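You operate a simulated robot arm through the tools that you are given. There is no shell and no other tool. Be economical: measure what you need, move in short steps, check, and stop when the job is done.

Carry out the task below with a simulated robot arm. There is one attempt and no reset: what you move stays moved.

TASK
Stack the small bobbin labelled "L307" from the top of the rewind table on top of the small bobbin labelled "L402". Then take the turquoise block from the top of the rewind table and leave it on top of the small beige carton.
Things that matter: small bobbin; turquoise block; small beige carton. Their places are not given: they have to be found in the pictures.

It is judged by the outcome, as a careful person would: the job done as asked, and still so three seconds after it is handed in. It fails if anything else is knocked over, pushed out of place, dropped, spilled or broken.

THE ROBOT
A 6-joint arm with a two-finger parallel gripper, fixed in place. Base frame: the origin is at the foot of the arm, x ahead of it, y to its left, z up; the work surface is at about z = 780. Lengths are in mm, angles in degrees, forces in N, time in s.
With the tool pointing down near the work surface it reaches from about 240 to 640 mm from the base axis. Its first joint turns from -66.0 to 66.0 degrees. Payload 2.7 kg.
Tool frame: the origin (TCP) lies between the finger pads and is the grasp point; the fingertips stand 23 mm ahead of it; z points along the fingers, y is the line along which they close. The gripper opens to 94 mm. The fingers are 38 mm wide and 10 mm thick; the gripper's body (54 by 96 mm) begins 39 mm behind the TCP.
Orientation is that of the tool frame in the base frame, as a unit quaternion [x, y, z, w]. With the fingers straight down and closing along the base's y, the tool's x points along the base's -x, its y along +y and its z along -z.

THE INTERFACE
- The arm moves only by the tool arm_command. Its argument "targets" is a list of rows, each a list of 3 entries, a list of its own where there are three numbers: the opening in per cent of the stroke, from 0 (shut) to 100 (fully open), then the shift along the base's x, y, z in cm, then the turn, a rotation vector about the base's x, y, z in degrees. In form: [[gripper, [tx, ty, tz], [wx, wy, wz]], ...]. A call has 1 to 20 rows; each row shifts and turns the commanded pose from where the row before left it. A row lasts 0.2 s, in which the tool goes at most 50 mm and 8.6 degrees; a call with a longer step from one row to the next is refused whole, and so is a gripper value outside its range. A pose out of reach is approached as far as the arm can. The call stops where the force on the tool passes 40 N (or 10 N more than at its start, if that is more) or the arm is blocked; 0.2 s more then pass. The fingers move at their own pace (about 45 mm/s each) and stop on an object; they squeeze with about 23 N. The grip force told is the motor's: it shows also when the fingers shut on nothing. Time passes only in rows, and 0.2 s behind the last, so rows that do not move let the fingers close. It gives the time, the measured TCP pose, the force on the tool (base axes), the opening and the grip force at its end, in the units of the frame above (readings bear some noise).
- Cameras (640 x 400 px; columns grow to the right, rows downward): "scene" is fixed at [77.8, -424.6, 1413.9]; the picture's right is [0.84, -0.55, 0.00], its down [-0.29, -0.44, -0.85] and it looks along [0.46, 0.71, -0.52] (base axes); focal length 340 px, centre (320, 200). "wrist" rides on the gripper at [-39, 0, -44] in the tool frame; the picture's right is [0.00, -1.00, 0.00], its down [0.97, 0.00, -0.24] and it looks along [0.24, 0.00, 0.97] (tool axes); focal length 218 px, centre (320, 200).
- capture(camera): a new picture of that camera. No time passes.
- measure_at(camera, pixels): for up to 12 pixels [column, row] of the newest picture of that camera ("zoom" is the newest enlarged one), the place [x, y, z] in the base frame of the surface seen there, good to about 2 mm, but the place of the scene camera against the robot may be out by one fixed shift of up to 12 mm in any direction. No time passes.
- inspect(camera, box): a new picture of the part [left, top, right, bottom] of that camera's present view, enlarged. No time passes.
- job_done(): hands the job in; it is judged then, once.

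Work in short steps. Measure before you move; look again where a grasp or a placing could have gone wrong, and mend it. You have 80 turns and 38 pictures in all, the two below and enlarged ones among them. Open the gripper and draw the arm clear of the work before you hand the job in, unless the task says otherwise; then end with one line.

The tools are called after "Call:" as name(argument=value, ...) on one line, values as JSON. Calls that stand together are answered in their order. arm_command: Moves the arm, as the interface text tells. Its arguments: {"type":"object","properties":{"targets":{"type":"array"}},"required":["targets"]} The other tools are called the same way: capture (camera) takes a picture; measure_at (camera, pixels) gives the place of the surface under pixels of a picture; inspect (camera, box) takes an enlarged picture of a part of a camera's view; job_done () hands the job in.

At the start:

```text
time: 0.0
position: [461.6, -62.8, 1101.6]
ee_rot: [0.0, 1.0, 0.0, 0.0]
wrist_force: [-0.2, -0.2, -0.5]
opening: 94.3
gripper_force: 0.0
```

scene: 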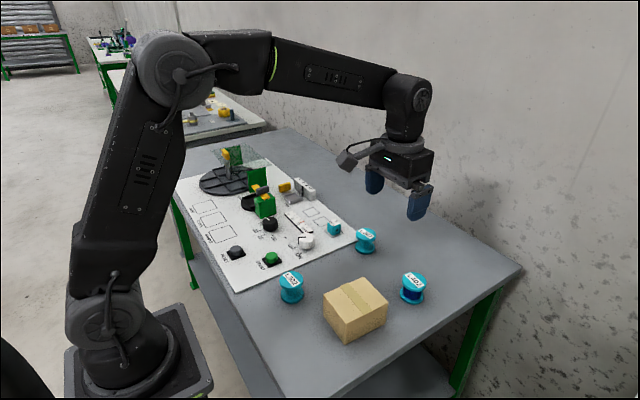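
wrist: 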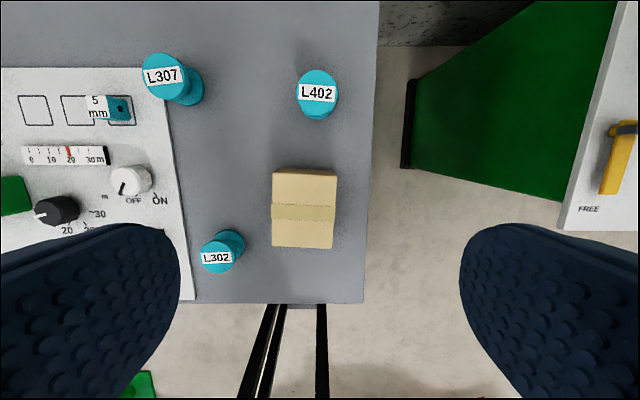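

The wrist view shows L307 at (165,76), L402 at (317,92), L302 at (218,255), the block at (118,108) and the carton at (304,207). I'll measure them and zoom in.

Call:
measure_at(camera="wrist", pixels=[[164, 65], [164, 88], [145, 76], [180, 76], [317, 75], [317, 110], [300, 92], [336, 92], [118, 108], [280, 180], [330, 240], [250, 150]])

Call:
inspect(camera="wrist", box=[80, 40, 240, 140])

Call:
inspect(camera="scene", box=[250, 200, 450, 325])

```text
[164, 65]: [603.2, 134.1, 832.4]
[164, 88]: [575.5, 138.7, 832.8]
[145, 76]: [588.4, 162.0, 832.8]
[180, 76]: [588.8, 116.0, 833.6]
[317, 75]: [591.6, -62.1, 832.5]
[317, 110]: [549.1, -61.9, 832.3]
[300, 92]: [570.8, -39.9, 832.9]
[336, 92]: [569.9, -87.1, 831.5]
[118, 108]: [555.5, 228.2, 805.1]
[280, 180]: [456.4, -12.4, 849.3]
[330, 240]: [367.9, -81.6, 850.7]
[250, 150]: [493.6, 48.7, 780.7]
```

```text
4.00 times, centred on (160, 90) of wrist
```

zoom: 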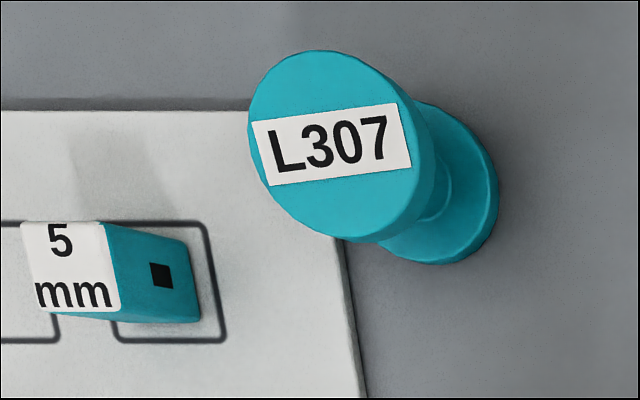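

```text
3.20 times, centred on (350, 262) of scene
```

zoom: 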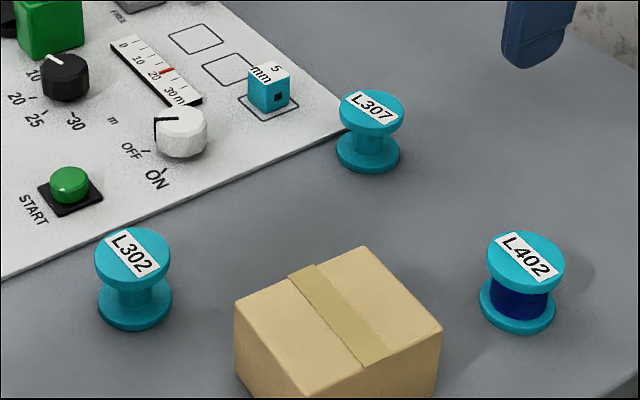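

Tops of the bobbins are at z≈832.5 (about 52 mm tall). I'll go above L307 for a closer measurement.

Call:
arm_command(targets=[[100, [2.115, 3.35, -2.03], [0, 0, 0]], [100, [2.115, 3.35, -2.03], [0, 0, 0]], [100, [2.115, 3.35, -2.03], [0, 0, 0]], [100, [2.115, 3.35, -2.03], [0, 0, 0]], [100, [2.115, 3.35, -2.03], [0, 0, 0]], [100, [2.115, 3.35, -2.03], [0, 0, 0]], [100, [0, 0, 0], [0, 0, 0]]])

Call:
capture(camera="wrist")

```text
time: 1.6
position: [589.8, 140.0, 978.6]
ee_rot: [0.001, 1.0, 0.0, 0.001]
wrist_force: [-0.1, 0.5, -0.7]
opening: 94.1
gripper_force: 0.0
```

```text
33 pictures are left
```

wrist: 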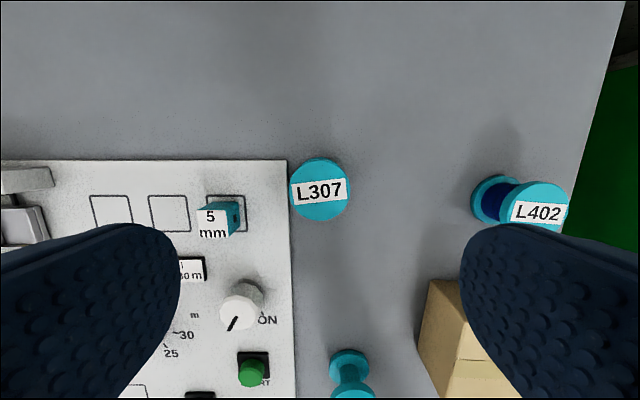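

L307 is at (319,189) now. I'll measure its rim, the panel edge, and the block.

Call:
measure_at(camera="wrist", pixels=[[319, 163], [319, 217], [293, 190], [347, 190], [280, 190], [280, 230], [214, 223], [202, 210], [226, 210], [234, 218], [260, 180], [542, 200]])

Call:
inspect(camera="wrist", box=[180, 140, 372, 260])

```text
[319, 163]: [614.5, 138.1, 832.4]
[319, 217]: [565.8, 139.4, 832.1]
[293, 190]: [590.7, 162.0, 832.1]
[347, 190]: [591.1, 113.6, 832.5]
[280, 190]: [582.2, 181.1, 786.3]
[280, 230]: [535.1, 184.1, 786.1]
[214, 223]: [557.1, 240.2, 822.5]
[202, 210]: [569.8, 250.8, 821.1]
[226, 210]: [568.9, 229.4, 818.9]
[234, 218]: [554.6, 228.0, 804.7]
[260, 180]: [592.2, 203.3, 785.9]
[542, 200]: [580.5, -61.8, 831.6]
```

```text
3.33 times, centred on (276, 200) of wrist
```

zoom: 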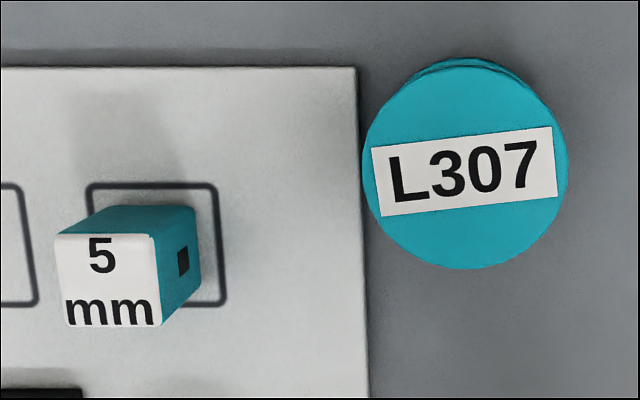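

L307's centre is about (590.7, 138), diameter about 55. The panel top is at 786 with its edge near y=173, so I keep the tips above 790: TCP at about 817. Descending in two parts.

Call:
arm_command(targets=[[100, [0.1, -0.1, -4.0], [0, 0, 0]], [100, [0, 0, -4.0], [0, 0, 0]], [100, [0, 0, -3.5], [0, 0, 0]], [100, [0, 0, -2.0], [0, 0, 0]], [100, [0, 0, 0], [0, 0, 0]]])

Call:
capture(camera="wrist")

```text
time: 2.8
position: [592.5, 138.5, 844.6]
ee_rot: [0.0, 1.0, 0.0, 0.001]
wrist_force: [-0.5, -0.1, -0.3]
opening: 93.8
gripper_force: 0.0
```

```text
31 pictures are left
```

wrist: 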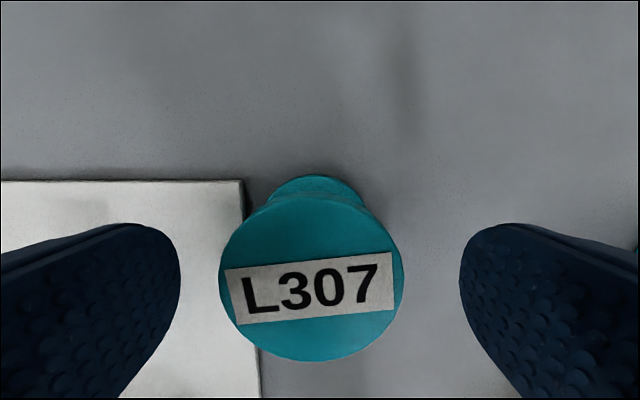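

Call:
measure_at(camera="wrist", pixels=[[311, 200], [311, 355], [225, 276], [397, 276], [311, 276]])

```text
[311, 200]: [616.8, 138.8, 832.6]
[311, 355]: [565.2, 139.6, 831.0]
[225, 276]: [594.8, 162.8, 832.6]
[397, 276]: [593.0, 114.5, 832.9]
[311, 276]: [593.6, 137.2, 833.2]
```

Rim gives centre (591, 138.7), about 2 mm to the left of the gripper centre line. Shift and go down to TCP about 817, then close.

Call:
arm_command(targets=[[100, [0, 0.2, -1.4], [0, 0, 0]], [100, [0, 0, -1.4], [0, 0, 0]], [50, [0, 0, 0], [0, 0, 0]], [40, [0, 0, 0], [0, 0, 0]], [40, [0, 0, 0], [0, 0, 0]], [40, [0, 0, 0], [0, 0, 0]]])

```text
time: 4.2
position: [592.2, 139.2, 817.6]
ee_rot: [0.0, 1.0, 0.001, 0.001]
wrist_force: [0.1, -0.2, -0.1]
opening: 54.5
gripper_force: 22.9
```

Gripped at an opening of 54.5. Lift and look.

Call:
arm_command(targets=[[40, [0, 0, 1], [0, 0, 0]], [40, [0, 0, 3], [0, 0, 0]], [40, [0, 0, 4], [0, 0, 0]], [40, [0, 0, 4], [0, 0, 0]], [40, [0, 0, 0], [0, 0, 0]]])

Call:
capture(camera="wrist")

Call:
inspect(camera="scene", box=[290, 120, 510, 257])

```text
time: 5.4
position: [589.4, 138.6, 940.4]
ee_rot: [0.0, 1.0, 0.0, 0.001]
wrist_force: [-0.4, 0.6, -0.6]
opening: 37.3
gripper_force: 0.0
```

```text
30 pictures are left
```

wrist: 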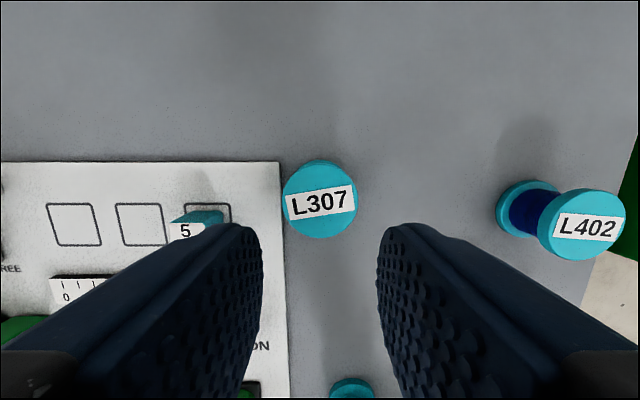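

```text
2.91 times, centred on (400, 188) of scene
```

zoom: 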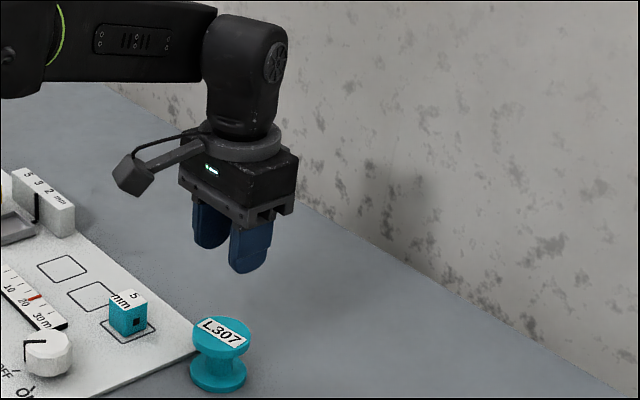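

The bobbin slipped out (opening 37.3) and still stands at (319,199). I'll remeasure its place and retry with the flange at the pad centre, lifting slowly.

Call:
measure_at(camera="wrist", pixels=[[319, 168], [319, 234], [287, 199], [353, 199], [319, 199]])

Call:
inspect(camera="wrist", box=[240, 140, 400, 240])

```text
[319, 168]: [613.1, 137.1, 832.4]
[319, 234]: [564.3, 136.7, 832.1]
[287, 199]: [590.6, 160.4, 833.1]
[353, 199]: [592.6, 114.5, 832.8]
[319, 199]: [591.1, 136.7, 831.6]
```

```text
4.00 times, centred on (320, 190) of wrist
```

zoom: 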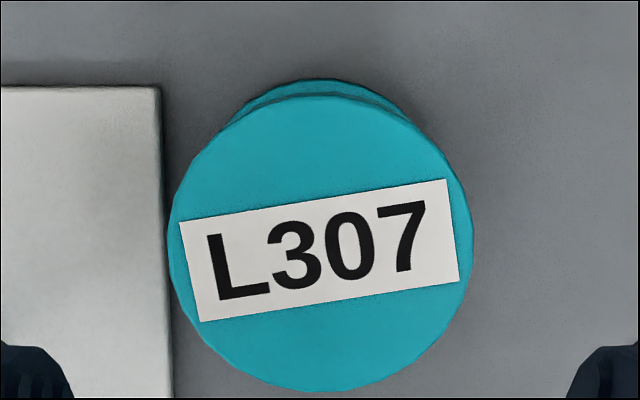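

Call:
arm_command(targets=[[100, [0, -0.1, 0], [0, 0, 0]], [100, [0, 0, 0], [0, 0, 0]], [100, [0, 0, 0], [0, 0, 0]], [100, [0, 0, -4.0], [0, 0, 0]], [100, [0, 0, -4.0], [0, 0, 0]], [100, [0, 0, -2.9], [0, 0, 0]], [100, [0, 0, 0], [0, 0, 0]], [0, [0, 0, 0], [0, 0, 0]], [0, [0, 0, 0], [0, 0, 0]], [0, [0, 0, 0], [0, 0, 0]], [0, [0, 0, 0], [0, 0, 0]], [0, [0, 0, 0], [0, 0, 0]]])

Call:
arm_command(targets=[[0, [0, 0, 0.3], [0, 0, 0]], [0, [0, 0, 0.4], [0, 0, 0]], [0, [0, 0, 0.5], [0, 0, 0]]])

Call:
capture(camera="wrist")

```text
time: 8.0
position: [589.9, 137.2, 829.2]
ee_rot: [0.001, 1.0, 0.0, 0.001]
wrist_force: [-0.1, -0.1, 0.6]
opening: 54.1
gripper_force: 22.6
```

```text
time: 8.8
position: [591.3, 137.6, 840.3]
ee_rot: [0.0, 1.0, -0.001, 0.001]
wrist_force: [0.0, 0.2, -1.3]
opening: 54.4
gripper_force: 23.1
```

```text
27 pictures are left
```

wrist: 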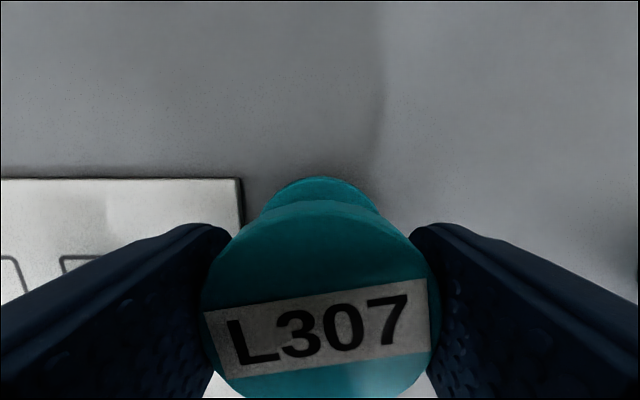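

Call:
measure_at(camera="wrist", pixels=[[320, 260], [320, 205], [240, 270], [400, 270], [320, 385]])

```text
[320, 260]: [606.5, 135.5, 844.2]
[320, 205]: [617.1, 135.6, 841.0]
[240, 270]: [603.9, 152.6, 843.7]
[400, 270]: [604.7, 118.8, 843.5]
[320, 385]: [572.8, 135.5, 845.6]
```

Held: top at about 844.5. Lift further gently.

Call:
arm_command(targets=[[0, [0, 0, 0.7], [0, 0, 0]], [0, [0, 0, 1.0], [0, 0, 0]], [0, [0, 0, 1.3], [0, 0, 0]], [0, [0, 0, 1.5], [0, 0, 0]], [0, [0, 0, 1.5], [0, 0, 0]], [0, [0, 0, 1.3], [0, 0, 0]], [0, [0, 0, 1.0], [0, 0, 0]], [0, [0, 0, 0.6], [0, 0, 0]], [0, [0, 0, 0.3], [0, 0, 0]]])

Call:
capture(camera="wrist")

Call:
inspect(camera="scene", box=[320, 130, 480, 310])

```text
time: 10.8
position: [591.0, 137.5, 933.0]
ee_rot: [0.0, 1.0, 0.001, 0.001]
wrist_force: [0.3, -0.5, -0.5]
opening: 54.0
gripper_force: 22.9
```

```text
26 pictures are left
```

wrist: 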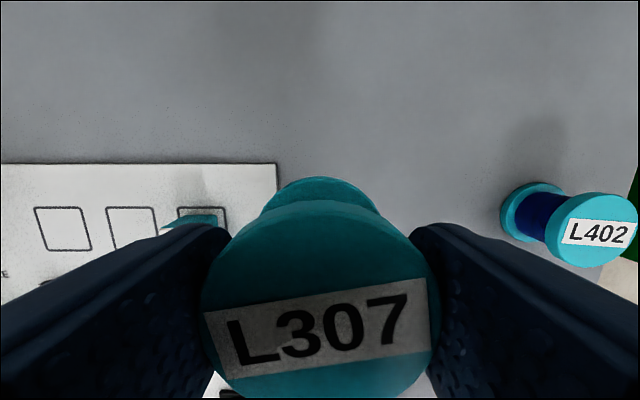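

```text
2.22 times, centred on (400, 220) of scene
```

zoom: 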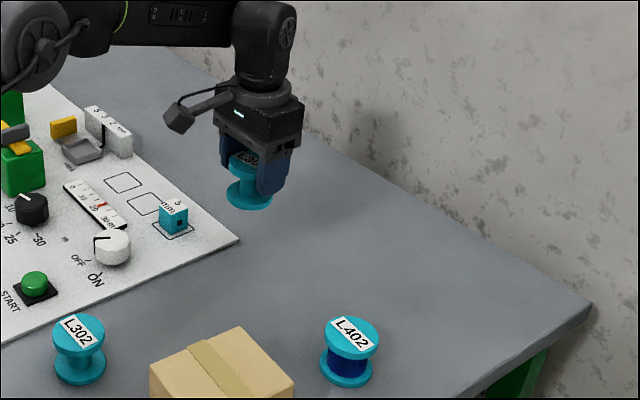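

Call:
measure_at(camera="wrist", pixels=[[320, 202], [320, 394], [206, 300], [434, 300], [590, 197], [590, 264], [552, 230], [634, 230], [593, 230], [560, 202], [625, 258]])

Call:
inspect(camera="wrist", box=[480, 170, 640, 270])

```text
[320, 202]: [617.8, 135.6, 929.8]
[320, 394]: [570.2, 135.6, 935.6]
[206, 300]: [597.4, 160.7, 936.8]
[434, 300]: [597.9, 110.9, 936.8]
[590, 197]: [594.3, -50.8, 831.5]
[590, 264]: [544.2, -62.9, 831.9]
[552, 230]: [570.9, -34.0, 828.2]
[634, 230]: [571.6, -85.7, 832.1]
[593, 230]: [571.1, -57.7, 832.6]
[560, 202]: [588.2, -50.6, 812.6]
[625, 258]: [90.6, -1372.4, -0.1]
```

```text
4.00 times, centred on (560, 220) of wrist
```

zoom: 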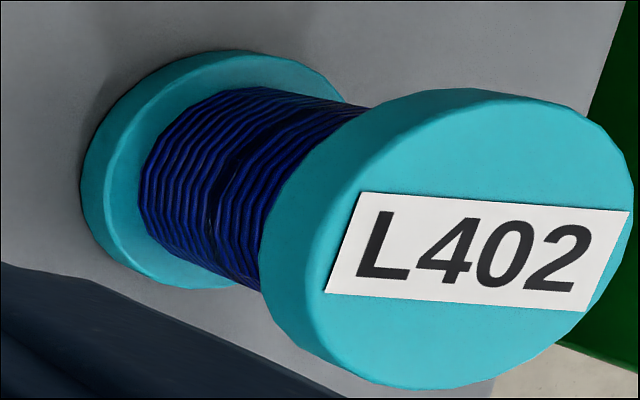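

Held steadily. To see L402 from a good angle with the bobbin in hand, I'll go to about (490, -63) at this height.

Call:
arm_command(targets=[[0, [-0.3, -0.6, 0.2], [0, 0, 0]], [0, [-0.7, -1.3, 0.3], [0, 0, 0]], [0, [-1.0, -2.0, 0], [0, 0, 0]], [0, [-1.1, -2.2, 0], [0, 0, 0]], [0, [-1.1, -2.2, 0], [0, 0, 0]], [0, [-1.1, -2.2, 0], [0, 0, 0]], [0, [-1.1, -2.2, 0], [0, 0, 0]], [0, [-1.1, -2.2, 0], [0, 0, 0]], [0, [-1.0, -2.0, 0], [0, 0, 0]], [0, [-0.8, -1.6, 0], [0, 0, 0]], [0, [-0.5, -1.0, 0], [0, 0, 0]], [0, [-0.2, -0.5, 0], [0, 0, 0]], [0, [0, 0, 0], [0, 0, 0]]])

Call:
capture(camera="wrist")

```text
time: 13.6
position: [490.4, -62.3, 938.0]
ee_rot: [0.0, 1.0, 0.001, 0.001]
wrist_force: [-0.3, -0.1, 0.3]
opening: 54.0
gripper_force: 23.0
```

```text
23 pictures are left
```

wrist: 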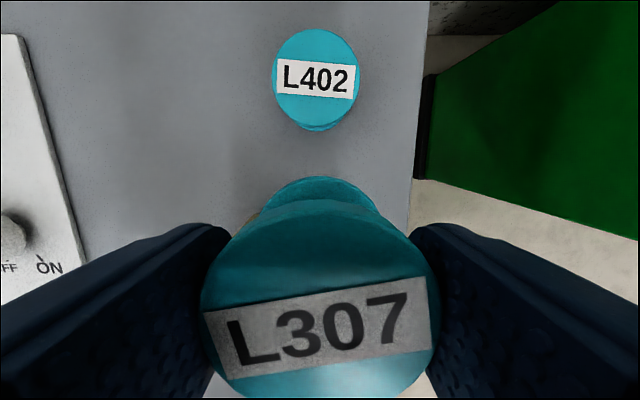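

Call:
measure_at(camera="wrist", pixels=[[316, 33], [316, 122], [274, 76], [357, 76], [316, 76], [320, 203], [320, 394], [206, 310], [434, 310], [320, 300], [320, 181]])

Call:
inspect(camera="wrist", box=[240, 20, 400, 140])

Call:
inspect(camera="wrist", box=[160, 160, 480, 400])

```text
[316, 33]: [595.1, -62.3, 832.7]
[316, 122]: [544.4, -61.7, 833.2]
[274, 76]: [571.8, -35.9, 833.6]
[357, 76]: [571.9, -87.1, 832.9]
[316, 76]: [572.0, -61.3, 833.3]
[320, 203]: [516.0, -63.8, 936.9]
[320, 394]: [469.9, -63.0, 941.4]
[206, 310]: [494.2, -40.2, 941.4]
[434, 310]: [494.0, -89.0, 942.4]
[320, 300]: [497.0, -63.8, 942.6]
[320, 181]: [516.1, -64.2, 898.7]
```

```text
3.33 times, centred on (320, 80) of wrist
```

zoom: 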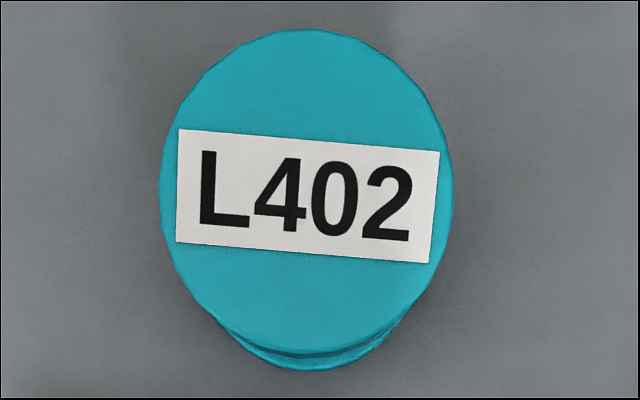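

```text
1.67 times, centred on (320, 280) of wrist
```

zoom: 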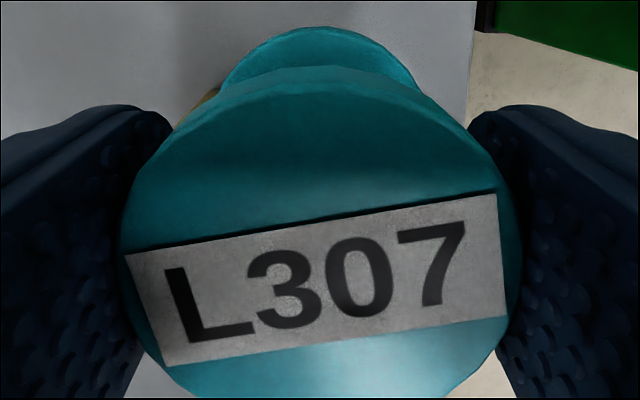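

L402 centre ≈ (569.7, -61.8), top 833. The held bobbin's +x rim is at x=516, so its centre ≈ (488.8, -64), top 942, bottom ≈ 890. Shift by (+81, +2), then descend to about 5 mm above.

Call:
arm_command(targets=[[0, [0.5, 0, 0], [0, 0, 0]], [0, [1.1, 0.1, 0], [0, 0, 0]], [0, [1.6, 0.1, 0], [0, 0, 0]], [0, [1.8, 0, 0], [0, 0, 0]], [0, [1.5, 0, 0], [0, 0, 0]], [0, [1.0, 0, 0], [0, 0, 0]], [0, [0.5, 0, 0], [0, 0, 0]], [0, [0.1, 0, 0], [0, 0, 0]], [0, [0, 0, -0.6], [0, 0, 0]], [0, [0, 0, -1.2], [0, 0, 0]], [0, [0, 0, -1.3], [0, 0, 0]], [0, [0, 0, -1.0], [0, 0, 0]], [0, [0, 0, -0.6], [0, 0, 0]], [0, [0, 0, -0.3], [0, 0, 0]], [0, [0, 0, 0], [0, 0, 0]]])

Call:
inspect(camera="scene", box=[350, 200, 478, 320])

Call:
capture(camera="wrist")

```text
time: 16.8
position: [571.8, -61.1, 885.9]
ee_rot: [0.0, 1.0, 0.0, 0.001]
wrist_force: [-0.2, 0.2, -0.7]
opening: 53.9
gripper_force: 23.3
```

```text
3.33 times, centred on (414, 260) of scene
```

zoom: 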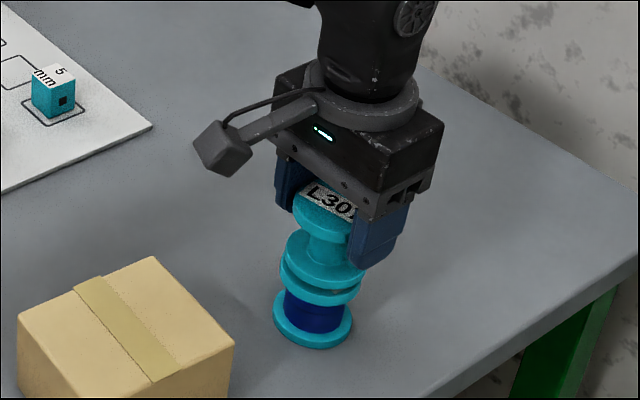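

```text
19 pictures are left
```

wrist: 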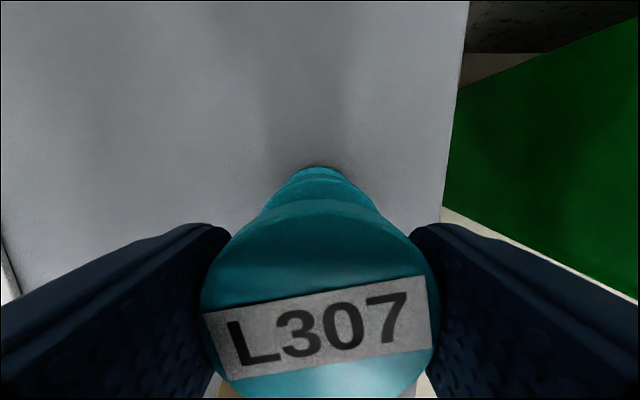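

Well aligned in both views. I'll lower in 1.5 mm steps until contact.

Call:
arm_command(targets=[[0, [0, 0, -0.15], [0, 0, 0]], [0, [0, 0, -0.15], [0, 0, 0]], [0, [0, 0, -0.1], [0, 0, 0]], [0, [0, 0, -0.1], [0, 0, 0]]])

Call:
inspect(camera="scene", box=[382, 225, 446, 305])

Call:
measure_at(camera="wrist", pixels=[[320, 169], [320, 172], [320, 178], [320, 185], [320, 195], [320, 205]])

```text
time: 17.8
position: [572.3, -61.4, 882.0]
ee_rot: [0.001, 1.0, -0.001, 0.001]
wrist_force: [-0.5, 0.1, -0.7]
opening: 54.1
gripper_force: 22.5
```

```text
5.00 times, centred on (414, 265) of scene
```

zoom: 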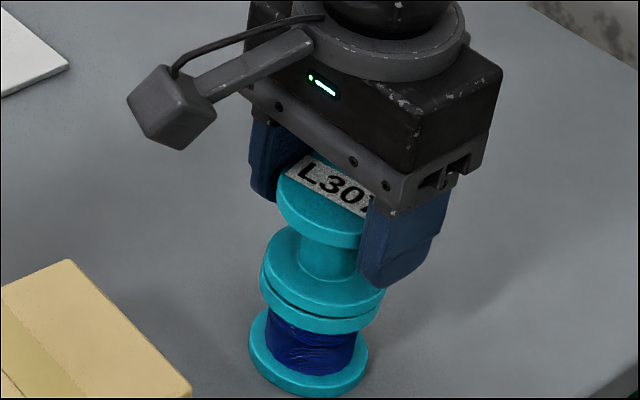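

```text
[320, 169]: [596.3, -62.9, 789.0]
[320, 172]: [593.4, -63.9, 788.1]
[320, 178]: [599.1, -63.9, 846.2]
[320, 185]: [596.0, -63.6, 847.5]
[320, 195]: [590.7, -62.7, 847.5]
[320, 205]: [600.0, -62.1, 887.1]
```

Rims: L402 at x≈597, held at ≈599. A shift of -1.5 mm in x, then down to contact.

Call:
arm_command(targets=[[0, [-0.15, 0, 0], [0, 0, 0]], [0, [0, 0, -0.1], [0, 0, 0]], [0, [0, 0, -0.1], [0, 0, 0]], [0, [0, 0, -0.1], [0, 0, 0]]])

```text
time: 18.8
position: [570.4, -59.6, 879.1]
ee_rot: [0.0, 1.0, -0.001, 0.002]
wrist_force: [0.0, 1.3, 5.1]
opening: 53.6
gripper_force: 23.7
```

Contact (Fz 5 N). Release and stay still.

Call:
arm_command(targets=[[62, [0, 0, 0], [0, 0, 0]], [70, [0, 0, 0], [0, 0, 0]], [85, [0, 0, 0], [0, 0, 0]], [100, [0, 0, 0], [0, 0, 0]], [100, [0, 0, 0], [0, 0, 0]]])

Call:
capture(camera="wrist")

```text
time: 20.0
position: [569.5, -60.8, 878.8]
ee_rot: [-0.001, 1.0, 0.0, 0.001]
wrist_force: [-0.5, -0.3, 0.2]
opening: 94.1
gripper_force: 0.0
```

```text
17 pictures are left
```

wrist: 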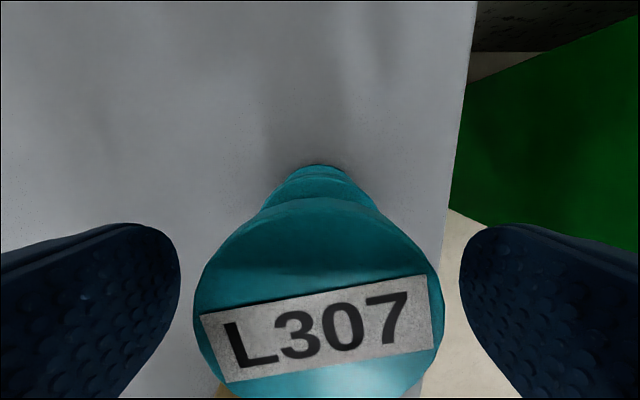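

Bobbin stands. Go straight up and then over the block.

Call:
arm_command(targets=[[100, [0, 0, 2], [0, 0, 0]], [100, [0, 0, 4], [0, 0, 0]], [100, [0, 0, 4], [0, 0, 0]], [100, [0, 4, 0], [0, 0, 0]], [100, [0, 4.3, 0], [0, 0, 0]], [100, [0, 4.3, 0], [0, 0, 0]], [100, [0, 4.3, 0], [0, 0, 0]], [100, [0, 4.3, 0], [0, 0, 0]], [100, [-0.4, 4.3, 0], [0, 0, 0]], [100, [-0.4, 4.6, 0], [0, 0, 0]], [100, [0, 0, 0], [0, 0, 0]]])

Call:
capture(camera="wrist")

Call:
inspect(camera="scene", box=[270, 200, 470, 325])

```text
time: 22.4
position: [562.7, 240.2, 980.0]
ee_rot: [0.0, 1.0, 0.0, 0.001]
wrist_force: [-0.3, 0.1, -0.1]
opening: 93.9
gripper_force: 0.0
```

```text
16 pictures are left
```

wrist: 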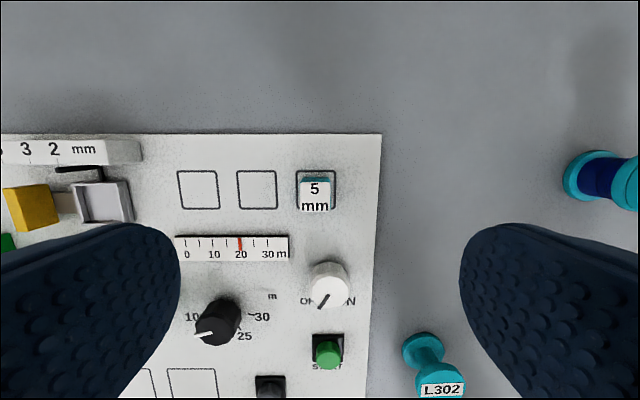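

```text
3.20 times, centred on (370, 262) of scene
```

zoom: 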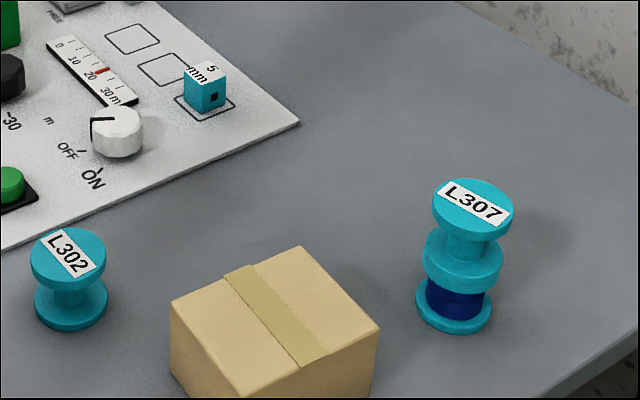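

The stack stands neatly. Now the block at (315,195): measure it.

Call:
measure_at(camera="wrist", pixels=[[303, 185], [328, 185], [303, 207], [328, 208], [315, 196], [315, 179], [360, 195], [280, 195], [330, 271], [280, 240]])

Call:
inspect(camera="wrist", box=[267, 160, 363, 220])

```text
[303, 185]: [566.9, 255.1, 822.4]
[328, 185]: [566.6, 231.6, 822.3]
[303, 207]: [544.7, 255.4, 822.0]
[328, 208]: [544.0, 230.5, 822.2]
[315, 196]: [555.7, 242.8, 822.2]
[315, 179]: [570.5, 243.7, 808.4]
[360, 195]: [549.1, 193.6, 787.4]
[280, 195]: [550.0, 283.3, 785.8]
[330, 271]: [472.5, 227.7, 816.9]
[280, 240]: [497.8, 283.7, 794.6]
```

```text
6.67 times, centred on (315, 190) of wrist
```

zoom: 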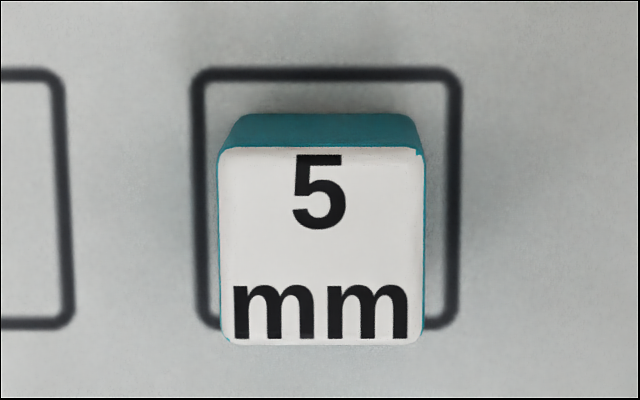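

Block centre ≈ (555.3, 243), 29 mm wide, top 822 on the panel at 786. Descend to about 865 and check the centring.

Call:
arm_command(targets=[[100, [-0.6, 0.25, -3.0], [0, 0, 0]], [100, [0, 0, -4.5], [0, 0, 0]], [100, [0, 0, -3.5], [0, 0, 0]], [100, [0, 0, 0], [0, 0, 0]]])

Call:
capture(camera="wrist")

```text
time: 23.4
position: [555.6, 243.1, 872.1]
ee_rot: [0.0, 1.0, -0.001, 0.001]
wrist_force: [0.0, -0.5, -0.2]
opening: 94.0
gripper_force: 0.0
```

```text
13 pictures are left
```

wrist: 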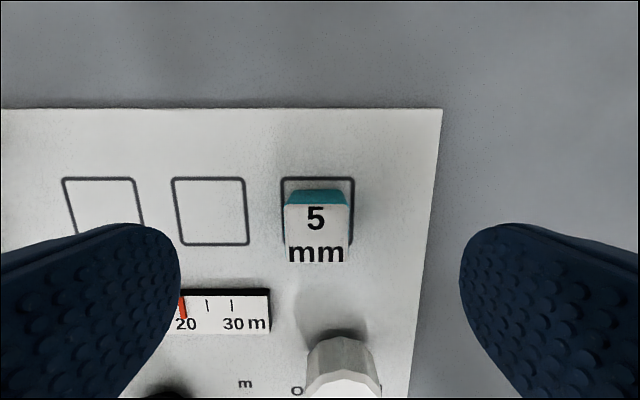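

Block centred within 2 mm. Nudge +1.5 mm in y, descend to TCP about 813.5 and close.

Call:
arm_command(targets=[[100, [0, 0.15, -3.0], [0, 0, 0]], [100, [0, 0, -1.7], [0, 0, 0]], [100, [0, 0, -0.85], [0, 0, 0]], [100, [0, 0, 0], [0, 0, 0]], [0, [0, 0, 0], [0, 0, 0]], [0, [0, 0, 0], [0, 0, 0]], [0, [0, 0, 0], [0, 0, 0]], [0, [0, 0, 0], [0, 0, 0]], [0, [0, 0, 0], [0, 0, 0]], [0, [0, 0, 0], [0, 0, 0]]])

Call:
arm_command(targets=[[0, [0, 0, 0.3], [0, 0, 0]], [0, [0, 0, 0.5], [0, 0, 0]], [0, [0, 0, 0.7], [0, 0, 0]], [0, [0, 0, 0.5], [0, 0, 0]]])

Call:
capture(camera="wrist")

```text
time: 25.6
position: [555.0, 246.5, 814.0]
ee_rot: [-0.001, 1.0, -0.001, 0.001]
wrist_force: [-0.3, 0.3, 0.0]
opening: 29.3
gripper_force: 23.0
```

```text
time: 26.6
position: [555.7, 245.1, 834.6]
ee_rot: [0.001, 1.0, -0.001, 0.001]
wrist_force: [-0.1, -0.1, -0.3]
opening: 29.2
gripper_force: 22.8
```

```text
12 pictures are left
```

wrist: 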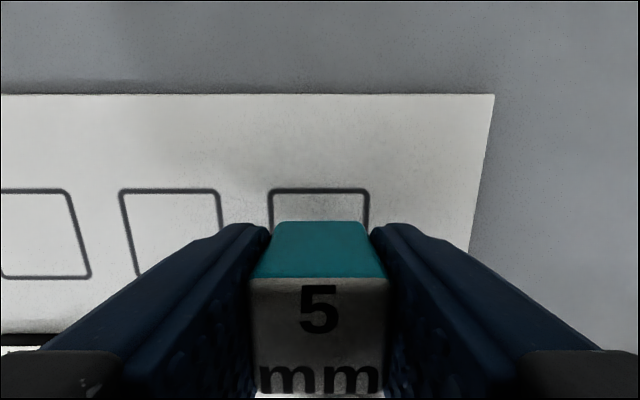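

Held (opening 29.2). Lift to about 960 and go to (330, -45) so the carton is ahead in view.

Call:
arm_command(targets=[[0, [0, 0, 1.0], [0, 0, 0]], [0, [0, 0, 2.0], [0, 0, 0]], [0, [0, 0, 3.0], [0, 0, 0]], [0, [0, 0, 3.0], [0, 0, 0]], [0, [0, 0, 2.5], [0, 0, 0]], [0, [0, 0, 1.0], [0, 0, 0]], [0, [0, -1.0, 0], [0, 0, 0]], [0, [-1.0, -2.0, 0], [0, 0, 0]], [0, [-2.2, -2.8, 0], [0, 0, 0]], [0, [-2.4, -3.0, 0], [0, 0, 0]], [0, [-2.4, -3.0, 0], [0, 0, 0]], [0, [-2.4, -3.0, 0], [0, 0, 0]], [0, [-2.4, -3.0, 0], [0, 0, 0]], [0, [-2.4, -3.0, 0], [0, 0, 0]], [0, [-2.4, -3.0, 0], [0, 0, 0]], [0, [-2.2, -2.6, 0], [0, 0, 0]], [0, [-1.7, -1.8, 0], [0, 0, 0]], [0, [-0.8, -0.6, 0], [0, 0, 0]], [0, [-0.3, -0.2, 0], [0, 0, 0]], [0, [0, 0, 0], [0, 0, 0]]])

Call:
capture(camera="wrist")

```text
time: 30.8
position: [330.2, -46.8, 957.9]
ee_rot: [0.001, 1.0, 0.0, 0.0]
wrist_force: [0.6, 0.5, -1.0]
opening: 29.5
gripper_force: 22.5
```

```text
11 pictures are left
```

wrist: 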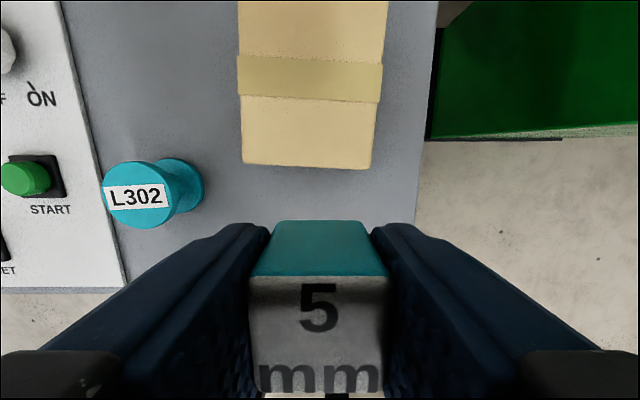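

Call:
measure_at(camera="wrist", pixels=[[246, 158], [370, 162], [242, 10], [384, 10], [240, 70], [380, 80], [310, 80], [320, 228], [320, 265], [320, 300], [256, 300], [384, 300]])

```text
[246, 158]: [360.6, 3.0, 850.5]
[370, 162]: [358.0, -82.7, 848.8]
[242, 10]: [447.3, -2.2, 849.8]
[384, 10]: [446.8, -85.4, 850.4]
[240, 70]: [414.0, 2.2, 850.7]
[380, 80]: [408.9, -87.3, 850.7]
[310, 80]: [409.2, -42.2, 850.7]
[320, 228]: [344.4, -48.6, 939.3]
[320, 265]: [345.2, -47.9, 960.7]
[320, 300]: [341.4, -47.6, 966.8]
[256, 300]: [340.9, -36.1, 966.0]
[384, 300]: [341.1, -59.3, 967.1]
```

Carton top centre ≈ (411, -42.5, 850.5). Block centre ≈ (330.5, -47.8), bottom ≈ 931. Move +80/+5 and descend 7.5 cm.

Call:
arm_command(targets=[[0, [0.7, 0.1, 0], [0, 0, 0]], [0, [1.6, 0.1, 0], [0, 0, 0]], [0, [2.0, 0.1, 0], [0, 0, 0]], [0, [2.0, 0.1, 0], [0, 0, 0]], [0, [1.2, 0.1, 0], [0, 0, 0]], [0, [0.5, 0, 0], [0, 0, 0]], [0, [0, 0, -0.8], [0, 0, 0]], [0, [0, 0, -1.6], [0, 0, 0]], [0, [0, 0, -1.8], [0, 0, 0]], [0, [0, 0, -1.6], [0, 0, 0]], [0, [0, 0, -1.0], [0, 0, 0]], [0, [0, 0, -0.5], [0, 0, 0]], [0, [0, 0, -0.2], [0, 0, 0]], [0, [0, 0, 0], [0, 0, 0]]])

Call:
inspect(camera="scene", box=[300, 230, 460, 350])

```text
time: 33.8
position: [411.6, -40.2, 883.1]
ee_rot: [0.0, 1.0, 0.001, 0.002]
wrist_force: [0.8, -0.3, -0.3]
opening: 29.4
gripper_force: 23.4
```

```text
3.33 times, centred on (380, 290) of scene
```

zoom: 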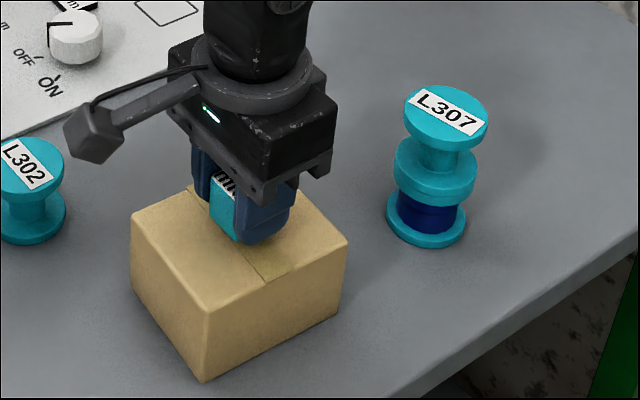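

Above the carton centre with about 5 mm left. Lower slowly to contact.

Call:
arm_command(targets=[[0, [0, 0, -0.2], [0, 0, 0]], [0, [0, 0, -0.1], [0, 0, 0]], [0, [0, 0, -0.1], [0, 0, 0]], [0, [0, 0, 0], [0, 0, 0]]])

```text
time: 34.8
position: [410.8, -40.1, 880.6]
ee_rot: [0.0, 1.0, 0.0, 0.0]
wrist_force: [0.3, 0.0, 0.2]
opening: 29.1
gripper_force: 23.4
```

Call:
arm_command(targets=[[0, [0, 0, -0.1], [0, 0, 0]], [0, [0, 0, 0], [0, 0, 0]]])

```text
time: 35.4
position: [410.7, -40.4, 878.2]
ee_rot: [0.0, 1.0, -0.001, 0.001]
wrist_force: [0.1, -0.4, -0.4]
opening: 29.5
gripper_force: 23.0
```

Call:
arm_command(targets=[[0, [0, 0, -0.1], [0, 0, 0]], [0, [0, 0, 0], [0, 0, 0]]])

```text
time: 36.0
position: [409.7, -40.6, 878.0]
ee_rot: [-0.001, 1.0, 0.0, 0.001]
wrist_force: [0.0, 0.1, -0.6]
opening: 29.2
gripper_force: 23.0
```

Call:
arm_command(targets=[[0, [0, 0, -0.1], [0, 0, 0]], [0, [0, 0, 0], [0, 0, 0]]])

```text
time: 36.6
position: [409.6, -41.2, 877.3]
ee_rot: [0.0, 1.0, 0.001, 0.001]
wrist_force: [-4.4, 1.6, 13.5]
opening: 29.1
gripper_force: 23.0
```

Contact (13.5 N). Ease up half a millimetre and release.

Call:
arm_command(targets=[[0, [0, 0, 0.06], [0, 0, 0]], [36, [0, 0, 0], [0, 0, 0]], [45, [0, 0, 0], [0, 0, 0]], [60, [0, 0, 0], [0, 0, 0]], [80, [0, 0, 0], [0, 0, 0]], [80, [0, 0, 0], [0, 0, 0]], [80, [0, 0, 2], [0, 0, 0]], [80, [0, 0, 4], [0, 0, 0]], [80, [0, 0, 4], [0, 0, 0]], [80, [0, 0, 4], [0, 0, 0]], [80, [0, 0, 4], [0, 0, 0]], [80, [-3, 3, 2], [0, 0, 0]], [80, [-3, 3, 2], [0, 0, 0]], [80, [0, 3, 0], [0, 0, 0]], [80, [0, 0, 0], [0, 0, 0]]])

Call:
inspect(camera="scene", box=[270, 200, 470, 350])

Call:
capture(camera="scene")

```text
time: 39.8
position: [349.8, 48.4, 1099.1]
ee_rot: [0.002, 1.0, 0.0, 0.002]
wrist_force: [0.7, 0.1, 0.0]
opening: 75.1
gripper_force: 0.0
```

```text
2.67 times, centred on (370, 275) of scene
```

zoom: 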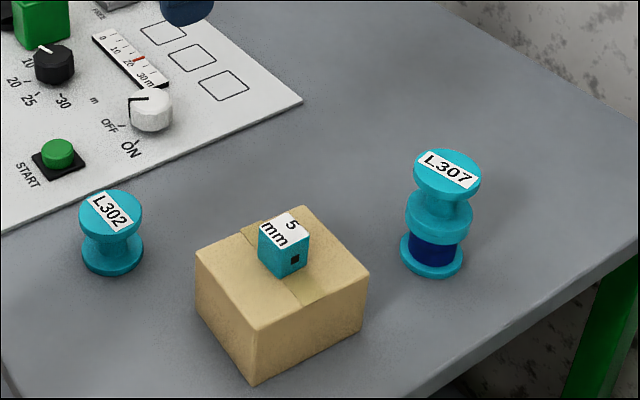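

```text
8 pictures are left
```

scene: 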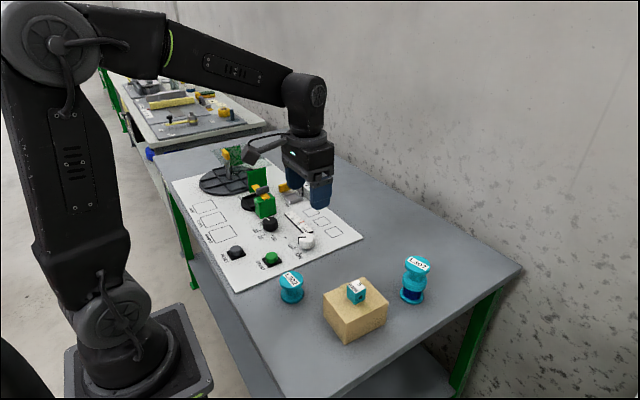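

The stack and the block on the carton both stand, the arm is clear, and everything else is in place. Handing in.

Call:
job_done()

```text
The job is handed in.
```

Bobbin L307 is stacked on L402, and the turquoise block is on top of the beige carton. On the first lift L307 slipped from the gripper but stayed standing; the second grip held. Nothing else looked disturbed in the last picture.
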